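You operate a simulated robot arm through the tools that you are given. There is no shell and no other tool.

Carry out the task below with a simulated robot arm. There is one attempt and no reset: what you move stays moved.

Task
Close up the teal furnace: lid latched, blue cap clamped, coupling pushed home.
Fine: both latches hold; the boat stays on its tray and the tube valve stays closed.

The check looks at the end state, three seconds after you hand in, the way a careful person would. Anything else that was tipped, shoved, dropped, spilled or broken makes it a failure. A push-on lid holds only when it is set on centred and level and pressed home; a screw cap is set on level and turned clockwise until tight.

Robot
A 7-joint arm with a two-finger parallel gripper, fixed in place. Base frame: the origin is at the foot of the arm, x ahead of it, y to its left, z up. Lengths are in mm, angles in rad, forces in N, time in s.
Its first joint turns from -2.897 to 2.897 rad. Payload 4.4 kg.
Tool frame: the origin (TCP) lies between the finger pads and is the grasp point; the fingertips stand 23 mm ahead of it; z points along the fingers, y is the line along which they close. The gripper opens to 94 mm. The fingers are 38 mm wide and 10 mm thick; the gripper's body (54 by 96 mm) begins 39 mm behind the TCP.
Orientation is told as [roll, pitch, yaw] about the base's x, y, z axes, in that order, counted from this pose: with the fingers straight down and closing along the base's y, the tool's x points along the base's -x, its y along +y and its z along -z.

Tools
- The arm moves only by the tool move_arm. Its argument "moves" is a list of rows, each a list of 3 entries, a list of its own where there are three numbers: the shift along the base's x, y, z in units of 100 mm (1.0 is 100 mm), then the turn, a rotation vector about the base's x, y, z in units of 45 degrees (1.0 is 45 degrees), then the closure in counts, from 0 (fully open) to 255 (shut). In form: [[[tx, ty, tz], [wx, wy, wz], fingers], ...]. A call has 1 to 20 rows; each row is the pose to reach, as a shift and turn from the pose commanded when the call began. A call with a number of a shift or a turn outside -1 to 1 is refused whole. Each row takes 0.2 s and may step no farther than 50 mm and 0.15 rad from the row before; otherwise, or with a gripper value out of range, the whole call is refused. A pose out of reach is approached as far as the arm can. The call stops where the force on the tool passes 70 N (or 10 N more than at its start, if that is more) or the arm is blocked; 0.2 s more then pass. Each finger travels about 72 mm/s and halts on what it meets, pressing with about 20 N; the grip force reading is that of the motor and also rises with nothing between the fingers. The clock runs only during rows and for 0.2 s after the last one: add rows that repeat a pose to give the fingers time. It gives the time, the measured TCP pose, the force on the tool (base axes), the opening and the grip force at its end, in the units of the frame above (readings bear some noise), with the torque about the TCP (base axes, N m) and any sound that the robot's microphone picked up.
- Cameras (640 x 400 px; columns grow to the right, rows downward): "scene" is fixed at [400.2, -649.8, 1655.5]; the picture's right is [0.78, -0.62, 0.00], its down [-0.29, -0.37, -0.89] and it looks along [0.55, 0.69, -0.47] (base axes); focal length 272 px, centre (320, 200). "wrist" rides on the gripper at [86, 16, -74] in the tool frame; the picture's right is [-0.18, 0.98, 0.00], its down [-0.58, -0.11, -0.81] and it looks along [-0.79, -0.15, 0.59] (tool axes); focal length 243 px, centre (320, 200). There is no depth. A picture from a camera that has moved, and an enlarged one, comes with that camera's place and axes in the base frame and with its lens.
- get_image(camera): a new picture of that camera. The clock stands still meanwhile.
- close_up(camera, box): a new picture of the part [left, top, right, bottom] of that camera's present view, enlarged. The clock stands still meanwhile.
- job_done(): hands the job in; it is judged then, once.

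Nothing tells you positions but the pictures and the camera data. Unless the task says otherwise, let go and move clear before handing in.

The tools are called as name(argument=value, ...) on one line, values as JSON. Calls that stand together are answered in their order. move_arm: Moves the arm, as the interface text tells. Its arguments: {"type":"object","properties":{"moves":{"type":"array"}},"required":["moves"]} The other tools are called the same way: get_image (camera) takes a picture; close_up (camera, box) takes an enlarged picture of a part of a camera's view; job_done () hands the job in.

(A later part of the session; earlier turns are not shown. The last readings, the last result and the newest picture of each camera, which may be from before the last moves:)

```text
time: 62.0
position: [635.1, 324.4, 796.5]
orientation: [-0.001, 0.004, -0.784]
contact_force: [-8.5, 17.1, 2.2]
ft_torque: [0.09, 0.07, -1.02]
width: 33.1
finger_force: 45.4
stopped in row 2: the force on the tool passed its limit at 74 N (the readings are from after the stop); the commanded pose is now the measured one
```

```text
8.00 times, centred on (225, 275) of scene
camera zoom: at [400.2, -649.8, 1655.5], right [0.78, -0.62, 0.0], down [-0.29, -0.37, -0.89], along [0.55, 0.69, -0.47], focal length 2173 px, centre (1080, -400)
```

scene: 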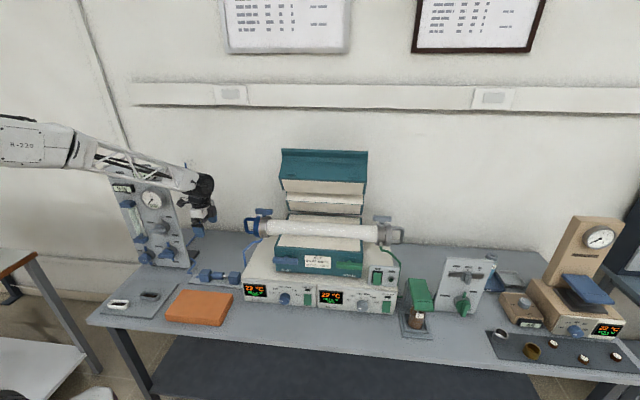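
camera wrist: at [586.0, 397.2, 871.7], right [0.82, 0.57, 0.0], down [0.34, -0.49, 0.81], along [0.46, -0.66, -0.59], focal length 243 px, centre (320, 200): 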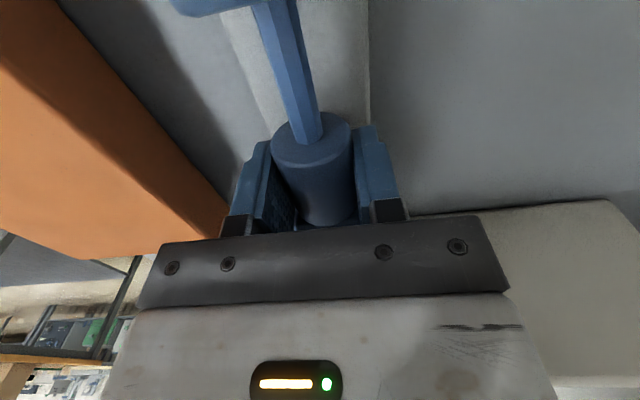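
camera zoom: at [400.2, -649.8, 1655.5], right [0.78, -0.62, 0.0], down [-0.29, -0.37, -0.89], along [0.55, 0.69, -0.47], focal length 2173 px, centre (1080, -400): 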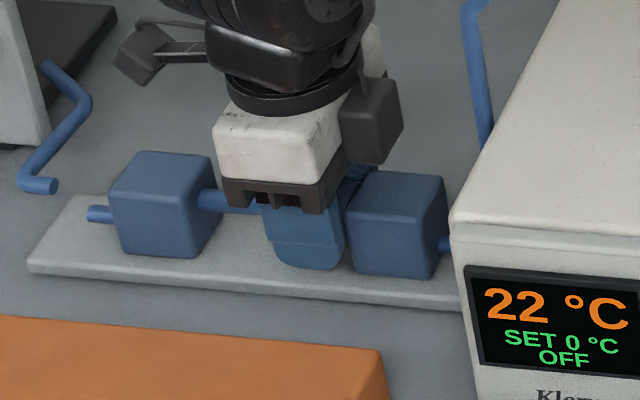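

It's against its hard stop. I open carefully and lift straight up to inspect.

move_arm(moves=[[[0, 0, 0], [0, 0, 0], 200], [[0, 0, 0], [0, 0, 0], 130], [[0, 0, 0], [0, 0, 0], 80], [[0, 0, 0.2], [0, 0, 0], 80], [[0, 0, 0.45], [0, 0, 0], 80], [[0, 0, 0.7], [0, 0, 0], 80], [[0, 0, 1], [0, 0, 0], 80]])

close_up(camera="scene", box=[190, 250, 260, 300])

get_image(camera="wrist")

```text
time: 63.6
position: [638.0, 325.7, 896.8]
orientation: [-0.002, 0.003, -0.783]
contact_force: [-0.8, -0.5, 0.8]
ft_torque: [0.01, -0.01, 0.0]
width: 64.3
finger_force: 0.0
```

```text
8.00 times, centred on (225, 275) of scene
camera zoom: at [400.2, -649.8, 1655.5], right [0.78, -0.62, 0.0], down [-0.29, -0.37, -0.89], along [0.55, 0.69, -0.47], focal length 2173 px, centre (1080, -400)
```

zoom: 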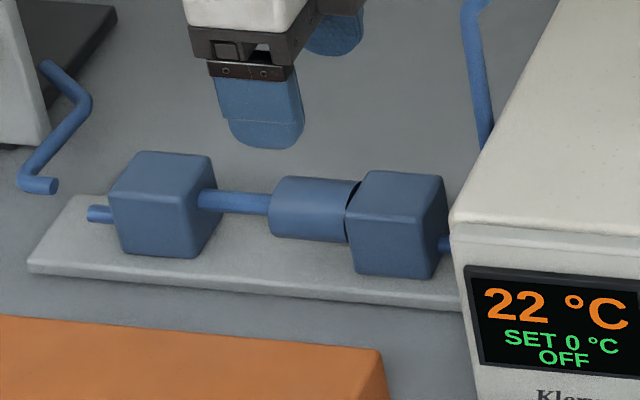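

```text
taken
camera wrist: at [587.2, 397.1, 971.6], right [0.82, 0.57, 0.0], down [0.34, -0.49, 0.8], along [0.46, -0.66, -0.59], focal length 243 px, centre (320, 200)
```

wrist: 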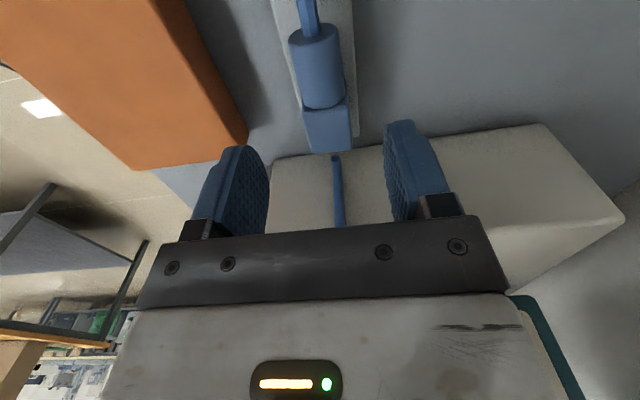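

close_up(camera="wrist", box=[280, 0, 370, 160])

close_up(camera="scene", box=[220, 265, 245, 290])

```text
2.50 times, centred on (325, 80) of wrist
camera zoom: at [587.2, 397.1, 971.6], right [0.82, 0.57, 0.0], down [0.34, -0.49, 0.8], along [0.46, -0.66, -0.59], focal length 606 px, centre (308, 500)
```

zoom: 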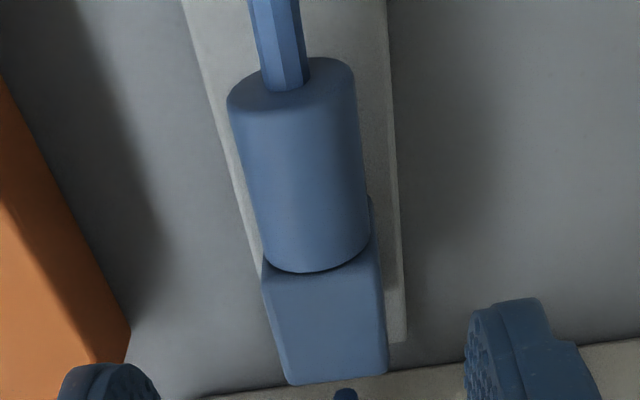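

```text
16.00 times, centred on (232, 278) of scene
camera zoom: at [400.2, -649.8, 1655.5], right [0.78, -0.62, 0.0], down [-0.29, -0.37, -0.89], along [0.55, 0.69, -0.47], focal length 4345 px, centre (1720, -1040)
```

zoom: 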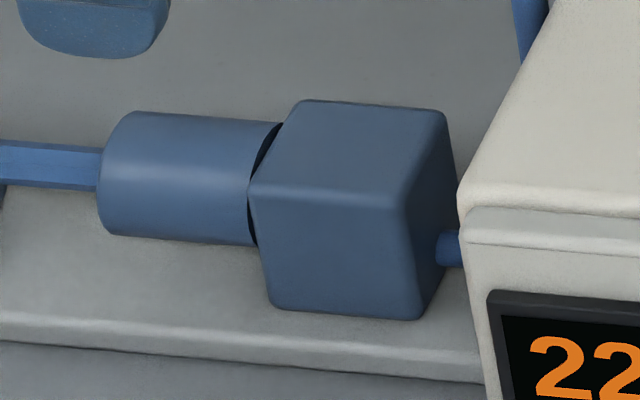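

The coupling is home and flush. Next is the lid: I rise and travel above it, keeping the fingers open to straddle its top lip (near z≈1330).

move_arm(moves=[[[0, 0, 0.25], [0, 0, 0], 40], [[0, 0, 0.5], [0, 0, 0], 0], [[0, 0, 0.75], [0, 0, 0], 0], [[0, 0, 1], [0, 0, 0], 0]])

move_arm(moves=[[[0, 0, 0.25], [0, 0, 0], 0], [[0, 0, 0.5], [0, 0, 0], 0], [[0, 0, 0.75], [0, 0, 0], 0], [[0, 0, 1], [0, 0, 0], 0]])

move_arm(moves=[[[0, 0, 0.3], [0, 0, 0], 0], [[0, 0, 0.6], [0, 0, 0], 0], [[0.2, -0.06, 0.8], [0, 0, 0], 0], [[0.5, -0.16, 1], [0, 0, 0], 0]])

move_arm(moves=[[[0.25, -0.08, 0.3], [0, 0, 0], 0], [[0.5, -0.16, 0.6], [0, 0, 0], 0], [[0.75, -0.24, 0.9], [0, 0, 0], 0], [[1, -0.32, 1], [0, 0, 0], 0]])

move_arm(moves=[[[0.25, -0.08, 0.3], [0, 0, 0], 0], [[0.5, -0.16, 0.6], [0, 0, 0], 0], [[0.75, -0.24, 0.9], [0, 0, 0], 0], [[1, -0.32, 1], [0, 0, 0], 0]])

get_image(camera="wrist")

get_image(camera="scene")

```text
time: 64.6
position: [636.5, 326.4, 997.6]
orientation: [0.0, 0.002, -0.781]
contact_force: [-0.1, 0.0, 0.2]
ft_torque: [-0.03, -0.03, -0.01]
width: 93.8
finger_force: 0.0
```

```text
time: 65.6
position: [636.4, 325.6, 1096.3]
orientation: [0.001, 0.001, -0.78]
contact_force: [-0.8, 0.0, -0.1]
ft_torque: [0.04, -0.04, 0.01]
width: 94.1
finger_force: 0.0
```

```text
time: 66.6
position: [686.6, 308.7, 1195.5]
orientation: [0.0, 0.001, -0.782]
contact_force: [0.0, -0.1, 0.1]
ft_torque: [0.03, 0.01, 0.0]
width: 93.9
finger_force: 0.0
```

```text
time: 67.6
position: [787.1, 278.1, 1295.4]
orientation: [0.0, 0.004, -0.782]
contact_force: [0.3, 0.1, 0.1]
ft_torque: [0.02, 0.01, -0.01]
width: 94.2
finger_force: 0.1
```

```text
time: 68.6
position: [885.9, 245.3, 1395.9]
orientation: [0.0, 0.001, -0.782]
contact_force: [0.1, 0.2, 1.3]
ft_torque: [-0.01, 0.02, 0.03]
width: 94.1
finger_force: 0.1
```

```text
taken
camera wrist: at [836.8, 316.9, 1471.8], right [0.82, 0.57, 0.0], down [0.34, -0.49, 0.8], along [0.46, -0.66, -0.59], focal length 243 px, centre (320, 200)
```

wrist: 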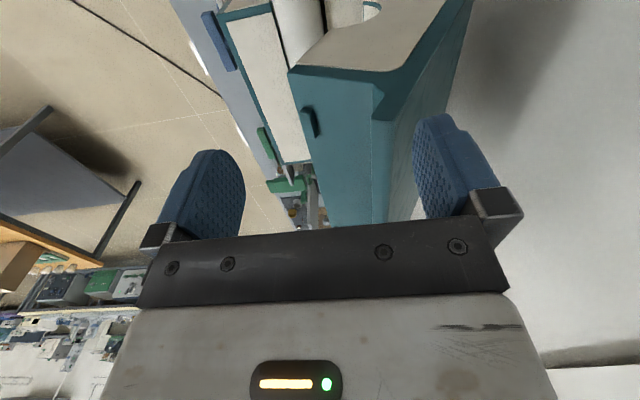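

```text
taken
```

scene: 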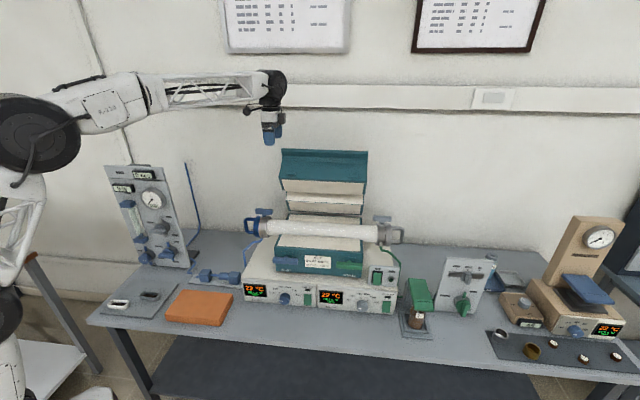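

close_up(camera="wrist", box=[240, 0, 500, 230])

```text
1.74 times, centred on (370, 115) of wrist
camera zoom: at [836.8, 316.9, 1471.8], right [0.82, 0.57, 0.0], down [0.34, -0.49, 0.8], along [0.46, -0.66, -0.59], focal length 422 px, centre (233, 348)
```

zoom: 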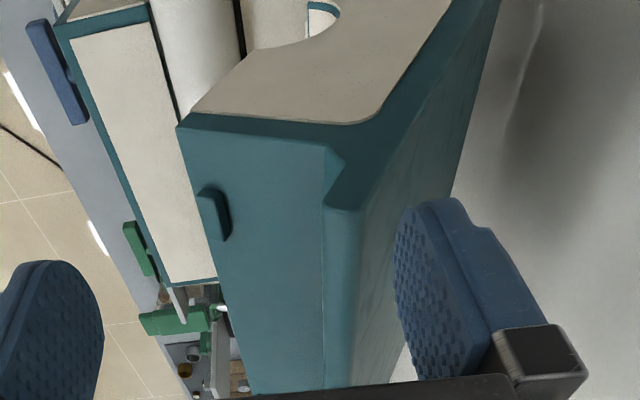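

The lip edge is near n≈95 mm behind the reference, z≈1330, matching my model. I move above it so one finger will pass behind the lid.

move_arm(moves=[[[0.2, -0.03, 0], [0, 0, 0], 0], [[0.4, -0.07, 0], [0, 0, 0], 0], [[0.6, -0.1, 0], [0, 0, 0], 0], [[0.6, -0.1, -0.15], [0, 0, 0], 0], [[0.6, -0.1, -0.3], [0, 0, 0], 0]])

get_image(camera="wrist")

close_up(camera="scene", box=[230, 80, 400, 200])

```text
time: 69.8
position: [947.2, 235.5, 1365.9]
orientation: [0.001, 0.004, -0.782]
contact_force: [0.3, -0.3, 0.1]
ft_torque: [0.0, -0.03, 0.03]
width: 94.0
finger_force: 0.0
```

```text
taken
camera wrist: at [896.3, 307.2, 1441.3], right [0.82, 0.57, 0.0], down [0.34, -0.49, 0.8], along [0.46, -0.66, -0.59], focal length 243 px, centre (320, 200)
```

wrist: 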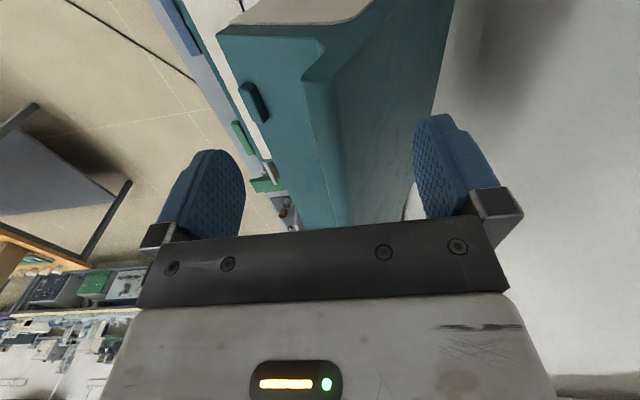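

```text
3.33 times, centred on (315, 140) of scene
camera zoom: at [400.2, -649.8, 1655.5], right [0.78, -0.62, 0.0], down [-0.29, -0.37, -0.89], along [0.55, 0.69, -0.47], focal length 905 px, centre (337, 400)
```

zoom: 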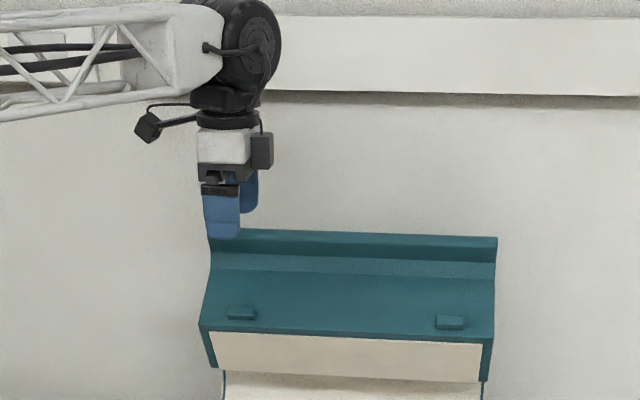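

Clearance behind the lid looks about 9–10 mm. I lower so the rear finger is behind the lip.

move_arm(moves=[[[0, 0, -0.15], [0, 0, 0], 0], [[0, 0, -0.3], [0, 0, 0], 0], [[0, 0, -0.45], [0, 0, 0], 0], [[0, 0, -0.53], [0, 0, 0], 0]])

get_image(camera="wrist")

close_up(camera="scene", box=[230, 80, 400, 200])

```text
time: 70.8
position: [945.6, 235.1, 1312.9]
orientation: [0.0, 0.001, -0.781]
contact_force: [-0.1, -0.6, 0.2]
ft_torque: [-0.01, 0.02, 0.04]
width: 93.7
finger_force: 0.1
```

```text
taken
camera wrist: at [895.9, 306.8, 1388.8], right [0.82, 0.57, 0.0], down [0.34, -0.49, 0.8], along [0.46, -0.66, -0.59], focal length 243 px, centre (320, 200)
```

wrist: 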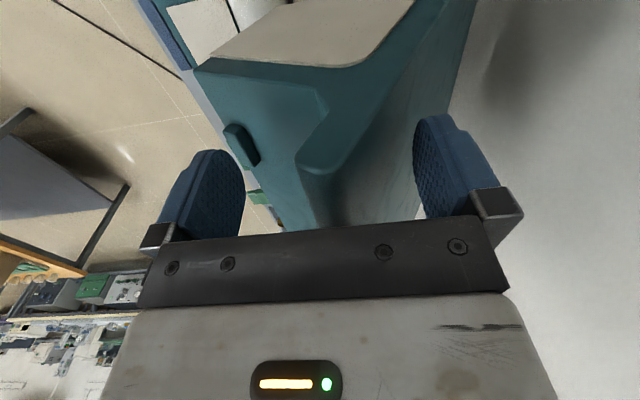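

```text
3.33 times, centred on (315, 140) of scene
camera zoom: at [400.2, -649.8, 1655.5], right [0.78, -0.62, 0.0], down [-0.29, -0.37, -0.89], along [0.55, 0.69, -0.47], focal length 905 px, centre (337, 400)
```

zoom: 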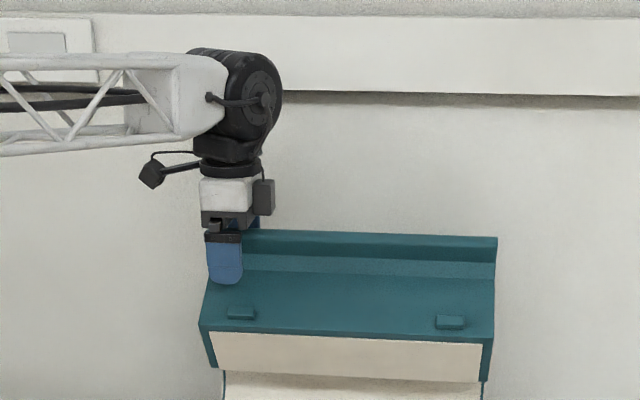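

Straddling the lip. Now I pull forward slowly, following the lid's arc.

move_arm(moves=[[[-0.035, -0.035, 0], [0, 0, 0], 0], [[-0.07, -0.07, 0], [0, 0, 0], 0], [[-0.105, -0.105, 0], [0, 0, 0], 0], [[-0.14, -0.14, 0], [0, 0, 0], 0], [[-0.175, -0.175, -0.01], [0, 0, 0], 0], [[-0.21, -0.21, -0.02], [0, 0, 0], 0], [[-0.245, -0.245, -0.03], [0, 0, 0], 0], [[-0.28, -0.28, -0.04], [0, 0, 0], 0]])

get_image(camera="wrist")

close_up(camera="scene", box=[230, 80, 400, 200])

```text
time: 72.6
position: [917.8, 206.7, 1309.1]
orientation: [0.0, 0.002, -0.783]
contact_force: [1.0, 1.3, 3.8]
ft_torque: [0.18, -0.13, 0.0]
width: 94.0
finger_force: 0.0
```

```text
taken
camera wrist: at [868.4, 278.7, 1385.0], right [0.82, 0.57, 0.0], down [0.34, -0.49, 0.8], along [0.46, -0.66, -0.59], focal length 243 px, centre (320, 200)
```

wrist: 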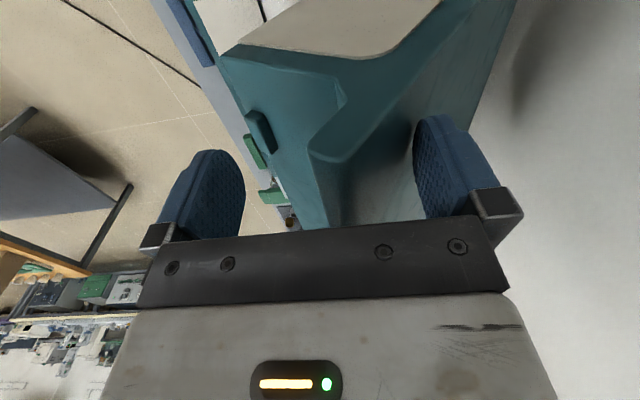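

```text
3.33 times, centred on (315, 140) of scene
camera zoom: at [400.2, -649.8, 1655.5], right [0.78, -0.62, 0.0], down [-0.29, -0.37, -0.89], along [0.55, 0.69, -0.47], focal length 905 px, centre (337, 400)
```

zoom: 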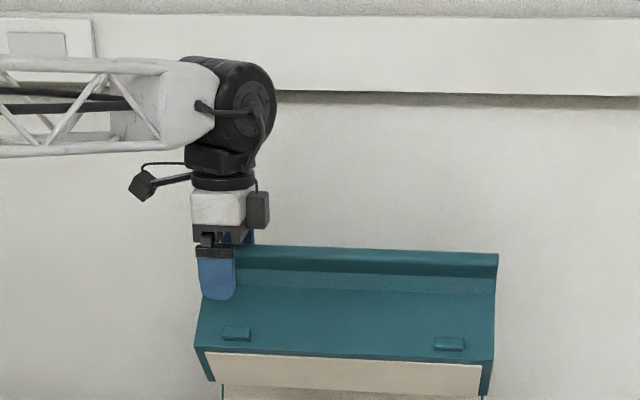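

The lid follows with only a few newtons. I continue along the arc.

move_arm(moves=[[[-0.05, -0.05, -0.01], [0, 0, 0], 0], [[-0.1, -0.1, -0.03], [0, 0, 0], 0], [[-0.15, -0.15, -0.05], [0, 0, 0], 0], [[-0.2, -0.2, -0.075], [0, 0, 0], 0], [[-0.25, -0.25, -0.1], [0, 0, 0], 0], [[-0.3, -0.3, -0.13], [0, 0, 0], 0], [[-0.35, -0.35, -0.155], [0, 0, 0], 0], [[-0.4, -0.4, -0.18], [0, 0, 0], 0]])

get_image(camera="wrist")

close_up(camera="scene", box=[230, 80, 400, 220])

```text
time: 74.4
position: [878.9, 167.4, 1292.2]
orientation: [0.0, 0.003, -0.785]
contact_force: [1.0, -1.0, 1.5]
ft_torque: [0.09, -0.09, -0.01]
width: 94.0
finger_force: 0.1
```

```text
taken
camera wrist: at [828.2, 238.9, 1367.0], right [0.82, 0.57, 0.0], down [0.34, -0.49, 0.81], along [0.46, -0.66, -0.59], focal length 243 px, centre (320, 200)
```

wrist: 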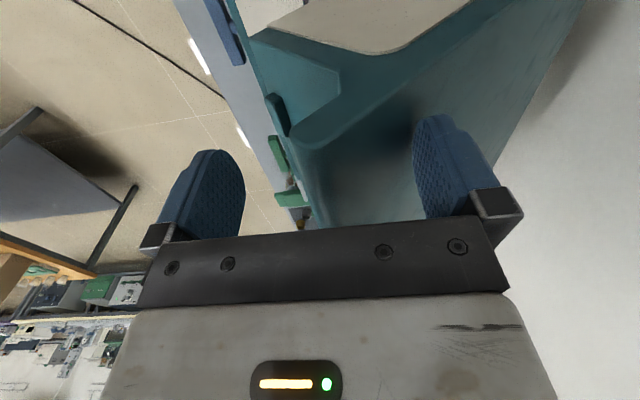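

```text
2.86 times, centred on (315, 150) of scene
camera zoom: at [400.2, -649.8, 1655.5], right [0.78, -0.62, 0.0], down [-0.29, -0.37, -0.89], along [0.55, 0.69, -0.47], focal length 776 px, centre (334, 343)
```

zoom: 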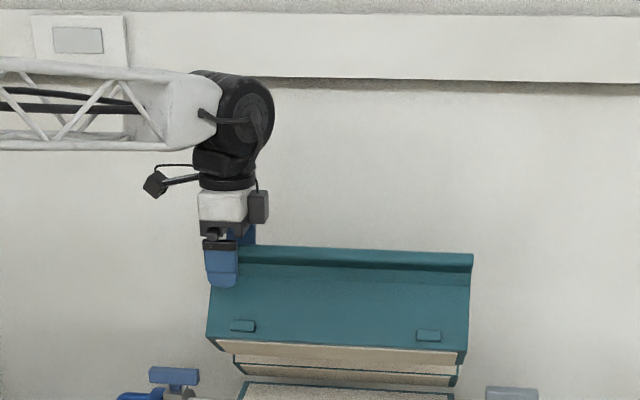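

move_arm(moves=[[[-0.05, -0.05, -0.03], [0, 0, 0], 0], [[-0.098, -0.098, -0.063], [0, 0, 0], 0], [[-0.142, -0.142, -0.095], [0, 0, 0], 0], [[-0.187, -0.187, -0.129], [0, 0, 0], 0], [[-0.23, -0.23, -0.165], [0, 0, 0], 0], [[-0.274, -0.274, -0.202], [0, 0, 0], 0], [[-0.316, -0.316, -0.24], [0, 0, 0], 0], [[-0.358, -0.358, -0.281], [0, 0, 0], 0], [[-0.4, -0.4, -0.323], [0, 0, 0], 0], [[-0.44, -0.44, -0.366], [0, 0, 0], 0], [[-0.48, -0.48, -0.41], [0, 0, 0], 0], [[-0.518, -0.518, -0.457], [0, 0, 0], 0]])

get_image(camera="wrist")

close_up(camera="scene", box=[230, 100, 400, 240])

```text
time: 77.0
position: [827.2, 114.9, 1245.5]
orientation: [0.0, 0.001, -0.782]
contact_force: [0.4, 0.3, 0.4]
ft_torque: [-0.02, 0.05, -0.01]
width: 93.9
finger_force: 0.0
```

```text
taken
camera wrist: at [776.9, 187.3, 1320.8], right [0.82, 0.57, 0.0], down [0.34, -0.49, 0.8], along [0.46, -0.66, -0.59], focal length 243 px, centre (320, 200)
```

wrist: 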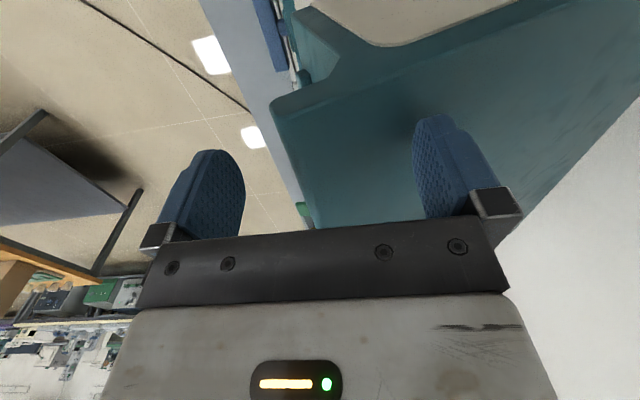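

```text
2.86 times, centred on (315, 170) of scene
camera zoom: at [400.2, -649.8, 1655.5], right [0.78, -0.62, 0.0], down [-0.29, -0.37, -0.89], along [0.55, 0.69, -0.47], focal length 776 px, centre (334, 286)
```

zoom: 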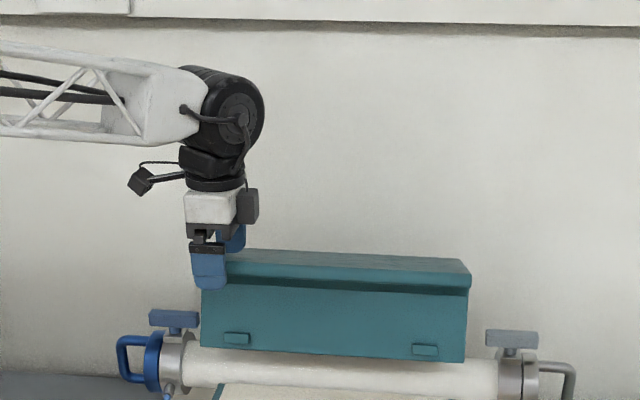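

The lid has swung ahead gently (no contact force). I check whether it's still moving on its own.

move_arm(moves=[[[0, 0, 0], [0, 0, 0], 0], [[0, 0, 0], [0, 0, 0], 0]])

close_up(camera="scene", box=[230, 100, 400, 240])

```text
time: 77.6
position: [826.5, 116.1, 1245.5]
orientation: [-0.001, 0.002, -0.782]
contact_force: [-0.7, 1.1, -0.1]
ft_torque: [0.01, 0.01, 0.0]
width: 94.0
finger_force: 0.1
```

```text
2.86 times, centred on (315, 170) of scene
camera zoom: at [400.2, -649.8, 1655.5], right [0.78, -0.62, 0.0], down [-0.29, -0.37, -0.89], along [0.55, 0.69, -0.47], focal length 776 px, centre (334, 286)
```

zoom: 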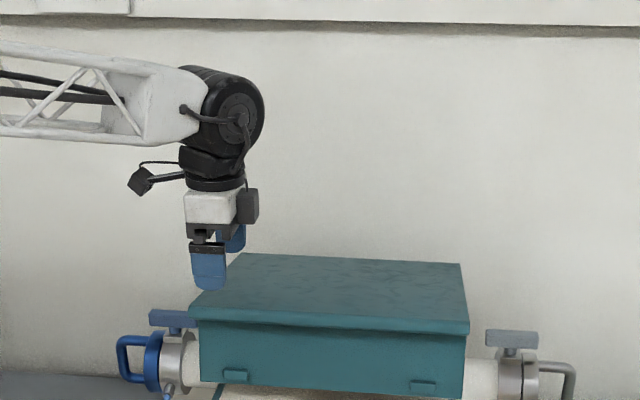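

It's lowering itself slowly (damped). I wait for it to settle.

move_arm(moves=[[[0, 0, 0], [0, 0, 0], 0], [[0, 0, 0], [0, 0, 0], 0], [[0, 0, 0], [0, 0, 0], 0], [[0, 0, 0], [0, 0, 0], 0], [[0, 0, 0], [0, 0, 0], 0], [[0, 0, 0], [0, 0, 0], 0]])

close_up(camera="scene", box=[230, 140, 420, 290])

get_image(camera="wrist")

```text
time: 79.0
position: [827.2, 115.1, 1245.5]
orientation: [-0.001, 0.003, -0.782]
contact_force: [0.5, 0.0, -0.7]
ft_torque: [0.03, 0.01, -0.02]
width: 94.0
finger_force: 0.1
```

```text
2.67 times, centred on (325, 215) of scene
camera zoom: at [400.2, -649.8, 1655.5], right [0.78, -0.62, 0.0], down [-0.29, -0.37, -0.89], along [0.55, 0.69, -0.47], focal length 724 px, centre (307, 160)
```

zoom: 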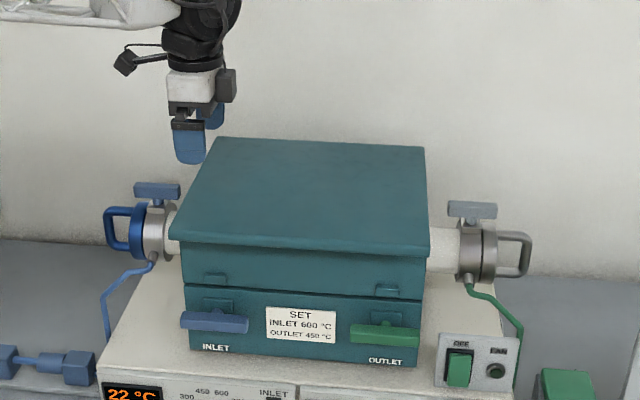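

```text
taken
camera wrist: at [776.8, 187.2, 1321.0], right [0.82, 0.57, 0.0], down [0.34, -0.49, 0.8], along [0.46, -0.66, -0.59], focal length 243 px, centre (320, 200)
```

wrist: 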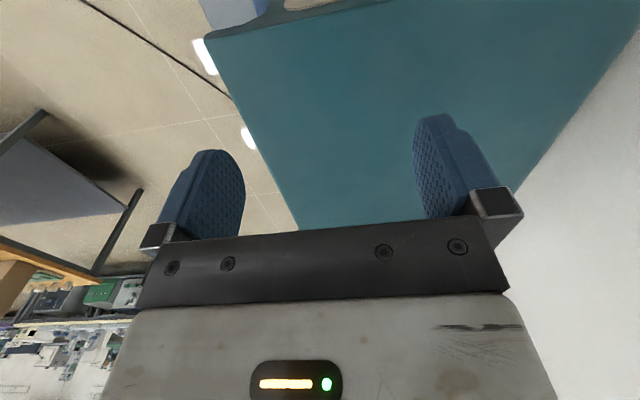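

The lid has come down closed. Now a close look at the seam and latches.

close_up(camera="scene", box=[265, 225, 345, 285])

close_up(camera="scene", box=[330, 225, 410, 285])

```text
6.67 times, centred on (305, 255) of scene
camera zoom: at [400.2, -649.8, 1655.5], right [0.78, -0.62, 0.0], down [-0.29, -0.37, -0.89], along [0.55, 0.69, -0.47], focal length 1810 px, centre (420, -167)
```

zoom: 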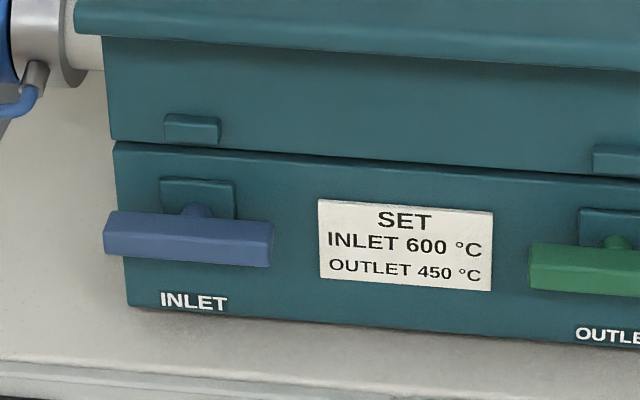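

```text
6.67 times, centred on (370, 255) of scene
camera zoom: at [400.2, -649.8, 1655.5], right [0.78, -0.62, 0.0], down [-0.29, -0.37, -0.89], along [0.55, 0.69, -0.47], focal length 1810 px, centre (-13, -167)
```

zoom: 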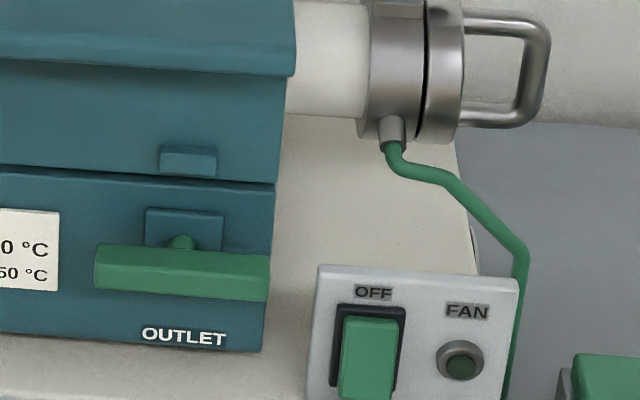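

The lid is shut with its seam closed. The latches are T-bars on stems in front (inlet near t=121, z≈956; outlet near t=365), under the lid's overhanging lip, so I need the tool horizontal from the front. I back off, turn and tilt the tool.

move_arm(moves=[[[-0.16, -0.12, 0], [0, 0, -0.17], 100], [[-0.33, -0.25, 0], [0, 0, -0.34], 200], [[-0.5, -0.37, 0], [0, 0, -0.5], 255], [[-0.66, -0.49, 0], [0, 0, -0.67], 255], [[-0.83, -0.61, 0], [0, 0, -0.84], 255], [[-0.98, -0.73, 0], [0, 0, -1], 255]])

move_arm(moves=[[[0, 0, 0], [0, 0, -0.17], 255], [[0, 0, 0], [0, 0, -0.34], 255], [[0, 0, 0], [0, 0, -0.5], 255], [[0, 0, 0], [0, 0, -0.67], 255], [[0, 0, 0], [0, 0, -0.84], 255], [[0, 0, 0], [0, 0, -1], 255]])

get_image(camera="scene")

```text
time: 80.4
position: [730.0, 42.1, 1245.0]
orientation: [0.0, 0.002, -1.568]
contact_force: [-0.5, -0.6, -0.7]
ft_torque: [-0.01, 0.01, 0.03]
width: 0.1
finger_force: 20.2
```

```text
time: 81.8
position: [728.9, 41.5, 1244.5]
orientation: [0.001, 0.002, -2.355]
contact_force: [-1.1, -0.2, 0.7]
ft_torque: [0.02, -0.01, 0.0]
width: 0.1
finger_force: 19.7
```

```text
taken
```

scene: 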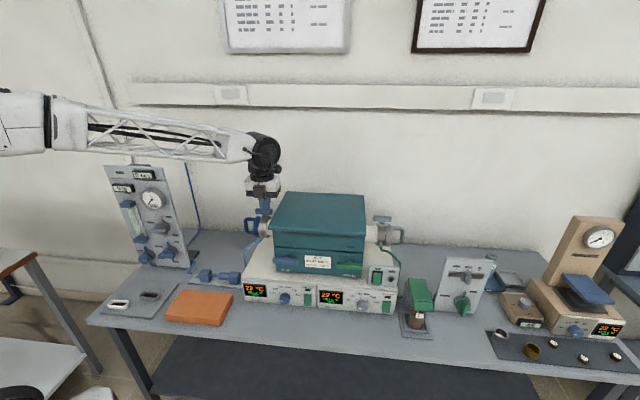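

Now I tilt the tool to point horizontally toward the furnace front.

move_arm(moves=[[[0, 0, 0], [0.12, -0.12, 0], 255], [[0, 0, 0], [0.24, -0.24, 0], 255], [[0, 0, 0], [0.36, -0.36, 0], 255], [[0, 0, 0], [0.48, -0.48, 0], 255], [[0, 0, 0], [0.6, -0.6, 0], 255], [[0, 0, 0], [0.707, -0.707, 0], 255]])

move_arm(moves=[[[0, 0, 0], [0.12, -0.12, 0], 255], [[0, 0, 0], [0.24, -0.24, 0], 255], [[0, 0, 0], [0.36, -0.36, 0], 255], [[0, 0, 0], [0.48, -0.48, 0], 255], [[0, 0, 0], [0.6, -0.6, 0], 255], [[0, 0, 0], [0.707, -0.707, 0], 255]])

get_image(camera="wrist")

get_image(camera="scene")

```text
time: 83.2
position: [727.9, 42.8, 1244.6]
orientation: [0.002, 0.789, -2.352]
contact_force: [0.1, 0.5, 0.2]
ft_torque: [-0.02, 0.0, 0.0]
width: 0.1
finger_force: 20.5
```

```text
time: 84.6
position: [728.4, 42.0, 1244.6]
orientation: [2.634, 1.566, 0.278]
contact_force: [0.5, -0.3, 0.2]
ft_torque: [-0.02, 0.01, -0.03]
width: 0.1
finger_force: 19.7
```

```text
taken
camera wrist: at [686.8, -22.5, 1332.9], right [0.7, -0.69, -0.18], down [-0.64, -0.49, -0.59], along [0.32, 0.52, -0.79], focal length 243 px, centre (320, 200)
```

wrist: 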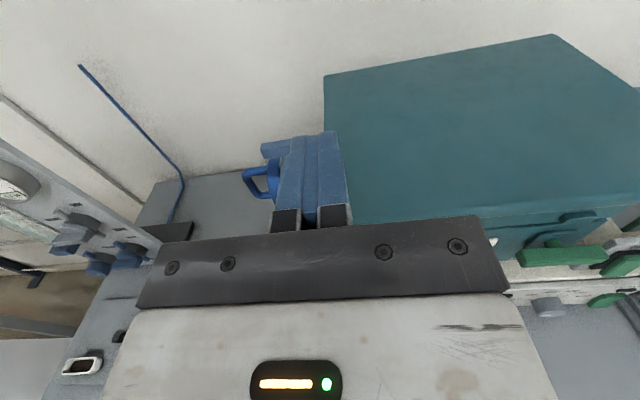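

```text
taken
```

scene: 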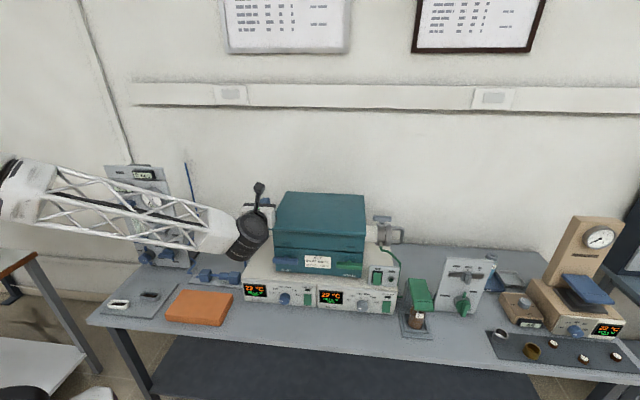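

The tool points horizontally at the furnace. I descend in front of it toward the inlet latch.

move_arm(moves=[[[0, 0, -0.25], [0, 0, 0], 255], [[0, 0, -0.5], [0, 0, 0], 255], [[0, 0, -0.75], [0, 0, 0], 255], [[0, 0, -1], [0, 0, 0], 255]])

move_arm(moves=[[[0, 0, -0.25], [0, 0, 0], 255], [[0, 0, -0.5], [0, 0, 0], 255], [[0, 0, -0.75], [0, 0, 0], 255], [[0, 0, -1], [0, 0, 0], 255]])

get_image(camera="wrist")

get_image(camera="scene")

```text
time: 85.6
position: [727.6, 41.7, 1145.1]
orientation: [2.27, 1.567, -0.083]
contact_force: [0.4, -0.3, 0.7]
ft_torque: [0.04, -0.01, -0.04]
width: 0.1
finger_force: 19.8
```

```text
time: 86.6
position: [730.5, 41.9, 1045.0]
orientation: [2.173, 1.568, -0.184]
contact_force: [-0.4, -0.6, -0.3]
ft_torque: [0.01, 0.03, -0.01]
width: 0.0
finger_force: 19.6
```

```text
taken
camera wrist: at [687.1, -22.5, 1132.9], right [0.7, -0.69, -0.18], down [-0.64, -0.49, -0.58], along [0.32, 0.52, -0.79], focal length 243 px, centre (320, 200)
```

wrist: 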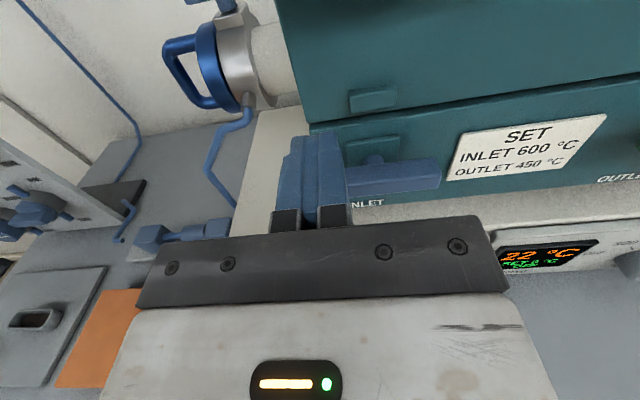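

```text
taken
```

scene: 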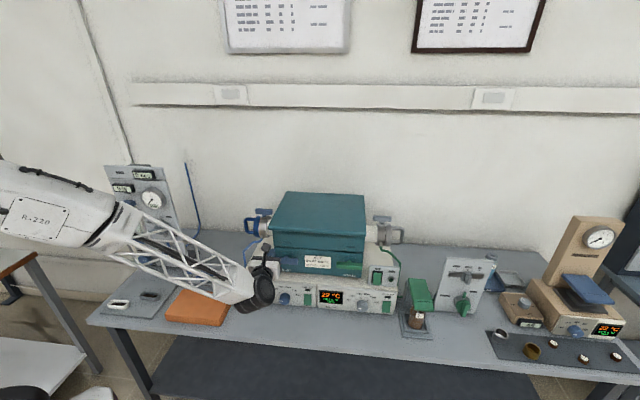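

close_up(camera="wrist", box=[280, 60, 480, 220])

```text
2.50 times, centred on (380, 140) of wrist
camera zoom: at [687.1, -22.5, 1132.9], right [0.7, -0.69, -0.18], down [-0.64, -0.49, -0.58], along [0.32, 0.52, -0.79], focal length 606 px, centre (170, 350)
```

zoom: 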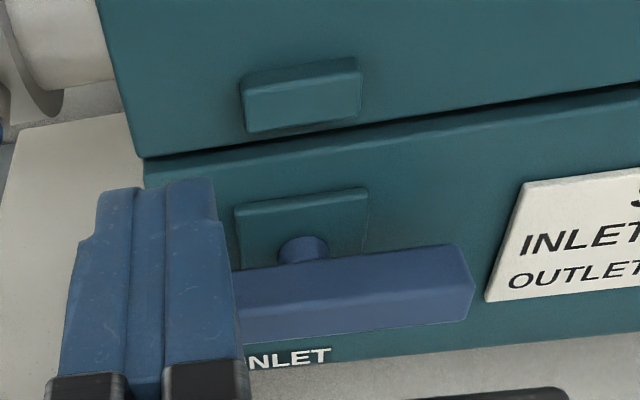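

close_up(camera="wrist", box=[340, 120, 480, 210])

```text
4.44 times, centred on (410, 165) of wrist
camera zoom: at [687.1, -22.5, 1132.9], right [0.7, -0.69, -0.18], down [-0.64, -0.49, -0.58], along [0.32, 0.52, -0.79], focal length 1078 px, centre (-80, 356)
```

zoom: 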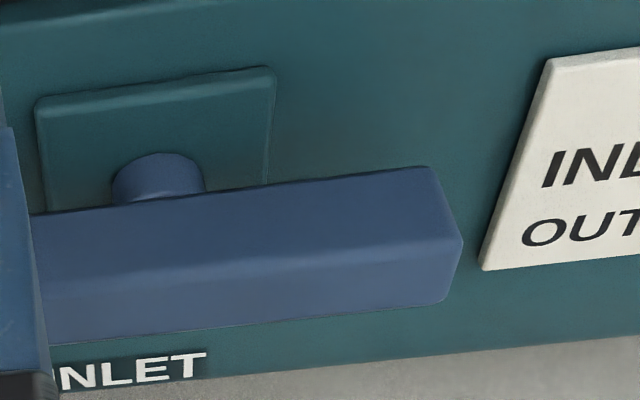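

The T-bar is now well resolved: stem near t≈125, z≈959, bar about 19×20 mm and ~96 mm long. I move the closed fingers in above its left end, then press down gently to test that turning direction.

move_arm(moves=[[[0, 0, -0.22], [0, 0, 0], 255], [[0, 0, -0.44], [0, 0, 0], 255], [[0.14, 0.14, -0.44], [0, 0, 0], 255], [[0.28, 0.28, -0.44], [0, 0, 0], 255], [[0.42, 0.42, -0.44], [0, 0, 0], 255]])

get_image(camera="wrist")

close_up(camera="scene", box=[210, 210, 350, 310])

```text
time: 87.6
position: [745.9, 59.2, 1000.0]
orientation: [2.957, 1.567, 0.597]
contact_force: [-55.5, -37.7, 19.6]
ft_torque: [-0.78, 0.29, 0.42]
width: 0.0
finger_force: 19.5
stopped in row 4: the force on the tool passed its limit at 180 N (the readings are from after the stop); the commanded pose is now the measured one
```

```text
taken
camera wrist: at [703.7, -5.4, 1087.6], right [0.69, -0.7, -0.18], down [-0.65, -0.49, -0.58], along [0.32, 0.52, -0.79], focal length 243 px, centre (320, 200)
```

wrist: 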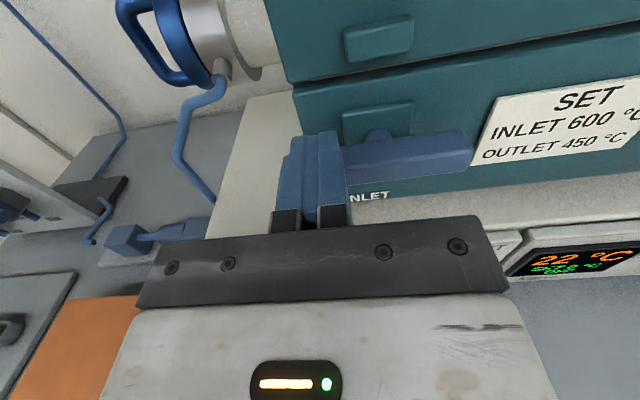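

```text
4.00 times, centred on (280, 260) of scene
camera zoom: at [400.2, -649.8, 1655.5], right [0.78, -0.62, 0.0], down [-0.29, -0.37, -0.89], along [0.55, 0.69, -0.47], focal length 1086 px, centre (480, -40)
```

zoom: 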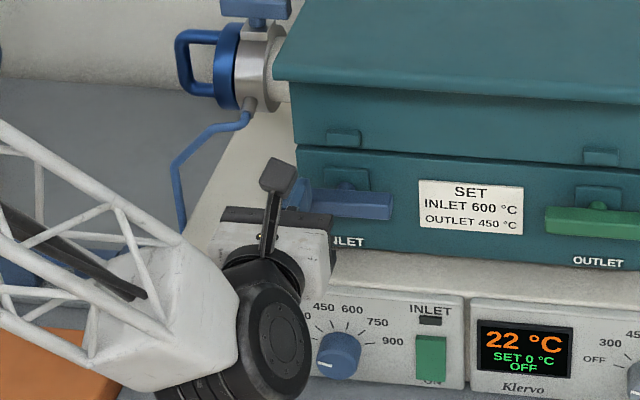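

It stopped on contact (force spike) earlier than expected; I need to see what was touched. Zooming in before doing anything else.

close_up(camera="wrist", box=[270, 90, 490, 220])

close_up(camera="scene", box=[260, 240, 320, 290])

close_up(camera="scene", box=[230, 250, 310, 320])

```text
2.91 times, centred on (380, 155) of wrist
camera zoom: at [703.7, -5.4, 1087.6], right [0.69, -0.7, -0.18], down [-0.65, -0.49, -0.58], along [0.32, 0.52, -0.79], focal length 706 px, centre (146, 331)
```

zoom: 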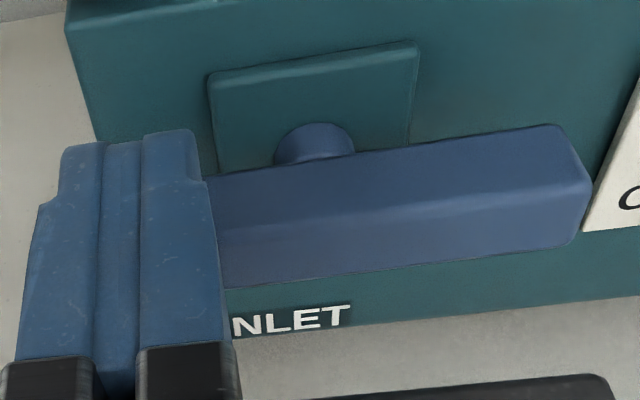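

```text
8.00 times, centred on (290, 265) of scene
camera zoom: at [400.2, -649.8, 1655.5], right [0.78, -0.62, 0.0], down [-0.29, -0.37, -0.89], along [0.55, 0.69, -0.47], focal length 2173 px, centre (560, -320)
```

zoom: 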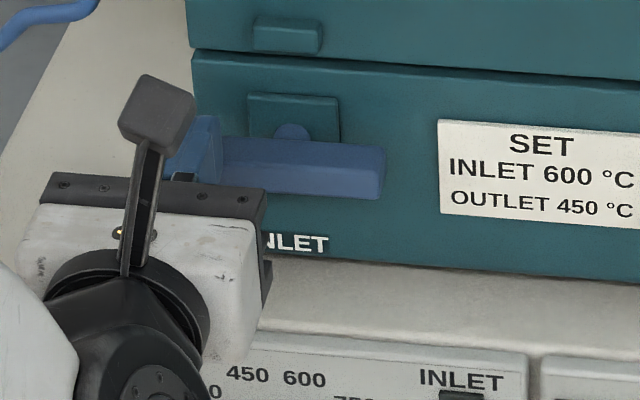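

```text
5.71 times, centred on (270, 285) of scene
camera zoom: at [400.2, -649.8, 1655.5], right [0.78, -0.62, 0.0], down [-0.29, -0.37, -0.89], along [0.55, 0.69, -0.47], focal length 1552 px, centre (606, -286)
```

zoom: 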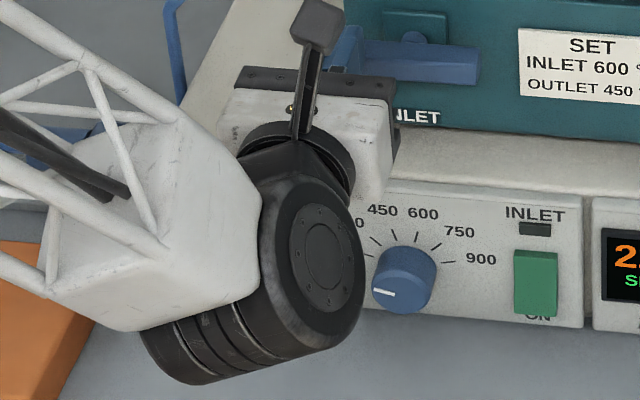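

From the force and torque, the bottom edge of the fingertips met the bar's front-top edge — the bar is about 15 mm higher and nearer than I'd estimated (top z≈983, n≈−151…−134). I back off, rise, and come in above it.

move_arm(moves=[[[-0.07, -0.07, 0], [0, 0, 0], 255], [[-0.1, -0.1, 0.1], [0, 0, 0], 255], [[-0.1, -0.1, 0.22], [0, 0, 0], 255], [[0, 0, 0.22], [0, 0, 0], 255], [[0.08, 0.08, 0.22], [0, 0, 0], 255], [[0.16, 0.16, 0.22], [0, 0, 0], 255]])

get_image(camera="wrist")

close_up(camera="scene", box=[250, 230, 330, 290])

```text
time: 89.0
position: [762.1, 76.4, 1022.1]
orientation: [3.046, 1.568, 0.689]
contact_force: [0.4, 0.2, 0.6]
ft_torque: [0.0, 0.02, 0.0]
width: 0.0
finger_force: 20.4
```

```text
taken
camera wrist: at [720.5, 12.1, 1109.2], right [0.69, -0.7, -0.18], down [-0.65, -0.49, -0.58], along [0.32, 0.52, -0.79], focal length 243 px, centre (320, 200)
```

wrist: 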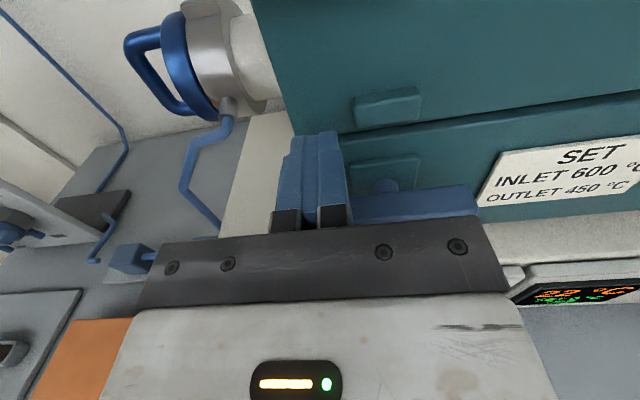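

```text
6.67 times, centred on (290, 260) of scene
camera zoom: at [400.2, -649.8, 1655.5], right [0.78, -0.62, 0.0], down [-0.29, -0.37, -0.89], along [0.55, 0.69, -0.47], focal length 1810 px, centre (520, -200)
```

zoom: 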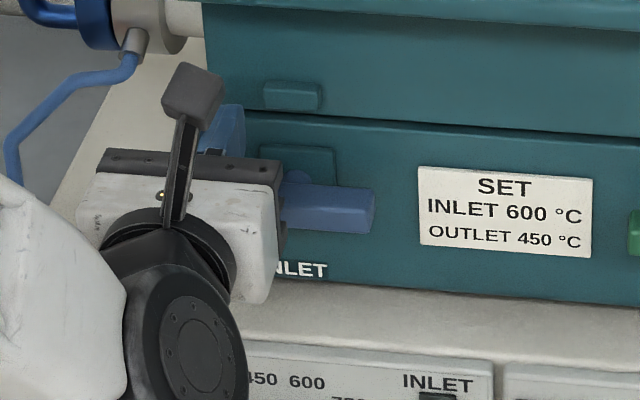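

Clear of contact. Now I press down on the left end in small steps to test.

move_arm(moves=[[[0, 0, -0.05], [0, 0, 0], 255], [[0, 0, -0.1], [0, 0, 0], 255], [[0, 0, -0.15], [0, 0, 0], 255], [[0, 0, -0.18], [0, 0, 0], 255], [[0, 0, -0.21], [0, 0, 0], 255], [[0, 0, -0.24], [0, 0, 0], 255]])

close_up(camera="wrist", box=[270, 90, 490, 220])

```text
time: 90.4
position: [762.6, 77.1, 997.1]
orientation: [2.999, 1.569, 0.64]
contact_force: [-0.7, 0.9, 0.3]
ft_torque: [0.02, 0.0, 0.02]
width: 0.0
finger_force: 20.4
```

```text
2.91 times, centred on (380, 155) of wrist
camera zoom: at [720.8, 12.2, 1085.2], right [0.69, -0.7, -0.18], down [-0.65, -0.49, -0.58], along [0.32, 0.52, -0.79], focal length 706 px, centre (146, 331)
```

zoom: 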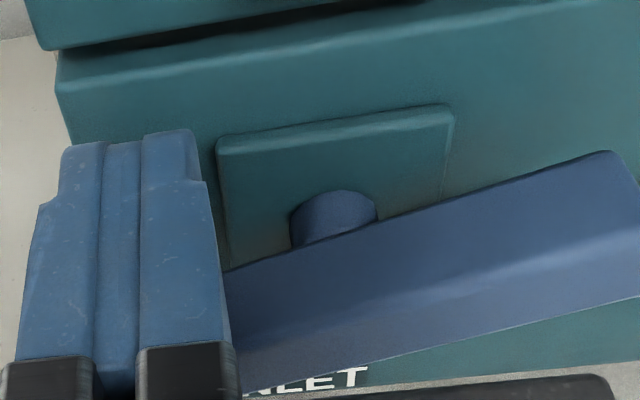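

The bar turns freely this way (left end down). I continue pushing it along its arc.

move_arm(moves=[[[-0.03, -0.01, -0.03], [0, 0, 0], 255], [[-0.053, -0.003, -0.058], [0, 0, 0], 255], [[-0.063, 0.007, -0.09], [0, 0, 0], 255], [[-0.072, 0.016, -0.126], [0, 0, 0], 255], [[-0.067, 0.01, -0.16], [0, 0, 0], 255], [[-0.058, 0.002, -0.215], [0, 0, 0], 255], [[-0.042, -0.014, -0.255], [0, 0, 0], 255], [[-0.024, -0.032, -0.295], [0, 0, 0], 255]])

get_image(camera="wrist")

close_up(camera="scene", box=[250, 230, 330, 290])

```text
time: 92.2
position: [761.2, 72.6, 968.7]
orientation: [2.875, 1.567, 0.515]
contact_force: [-0.7, 0.0, -0.2]
ft_torque: [-0.02, 0.06, 0.01]
width: 0.0
finger_force: 19.8
```

```text
taken
camera wrist: at [718.9, 8.7, 1055.7], right [0.69, -0.7, -0.18], down [-0.65, -0.49, -0.58], along [0.32, 0.52, -0.79], focal length 243 px, centre (320, 200)
```

wrist: 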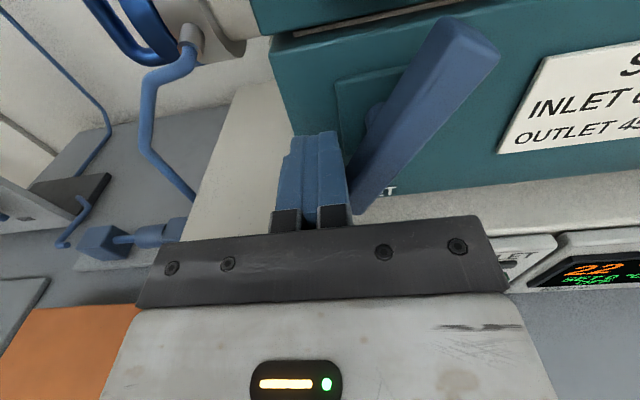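

```text
6.67 times, centred on (290, 260) of scene
camera zoom: at [400.2, -649.8, 1655.5], right [0.78, -0.62, 0.0], down [-0.29, -0.37, -0.89], along [0.55, 0.69, -0.47], focal length 1810 px, centre (520, -200)
```

zoom: 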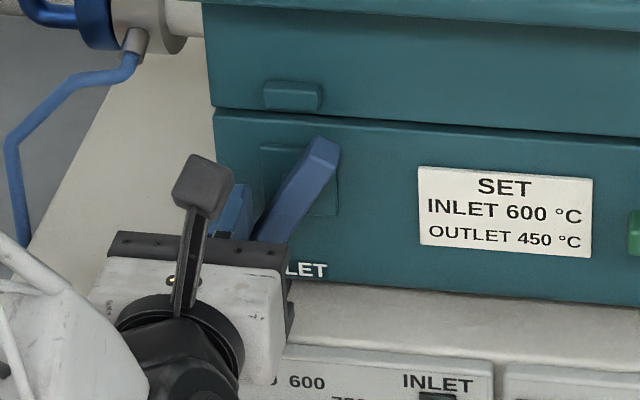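

move_arm(moves=[[[0.016, -0.016, -0.055], [0, 0, 0], 255], [[0.032, -0.032, -0.11], [0, 0, 0], 255], [[0.05, -0.05, -0.14], [0, 0, 0], 255], [[0.07, -0.07, -0.165], [0, 0, 0], 255], [[0.09, -0.09, -0.177], [0, 0, 0], 255], [[0.1, -0.1, -0.177], [0, 0, 0], 255]])

get_image(camera="wrist")

close_up(camera="scene", box=[250, 230, 330, 290])

```text
time: 93.6
position: [769.9, 62.8, 950.4]
orientation: [2.91, 1.568, 0.551]
contact_force: [-0.2, 0.0, -0.5]
ft_torque: [-0.02, 0.04, 0.01]
width: 0.0
finger_force: 20.2
```

```text
taken
camera wrist: at [728.9, -1.2, 1038.0], right [0.69, -0.7, -0.18], down [-0.65, -0.49, -0.58], along [0.32, 0.52, -0.79], focal length 243 px, centre (320, 200)
```

wrist: 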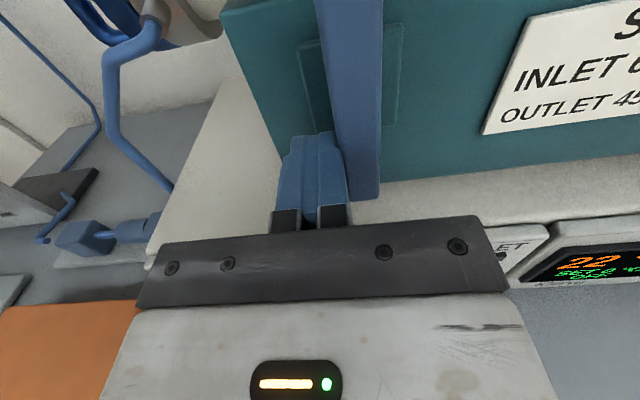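

```text
6.67 times, centred on (290, 260) of scene
camera zoom: at [400.2, -649.8, 1655.5], right [0.78, -0.62, 0.0], down [-0.29, -0.37, -0.89], along [0.55, 0.69, -0.47], focal length 1810 px, centre (520, -200)
```

zoom: 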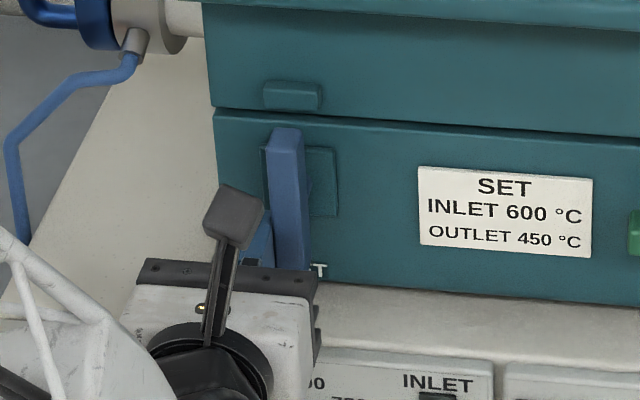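

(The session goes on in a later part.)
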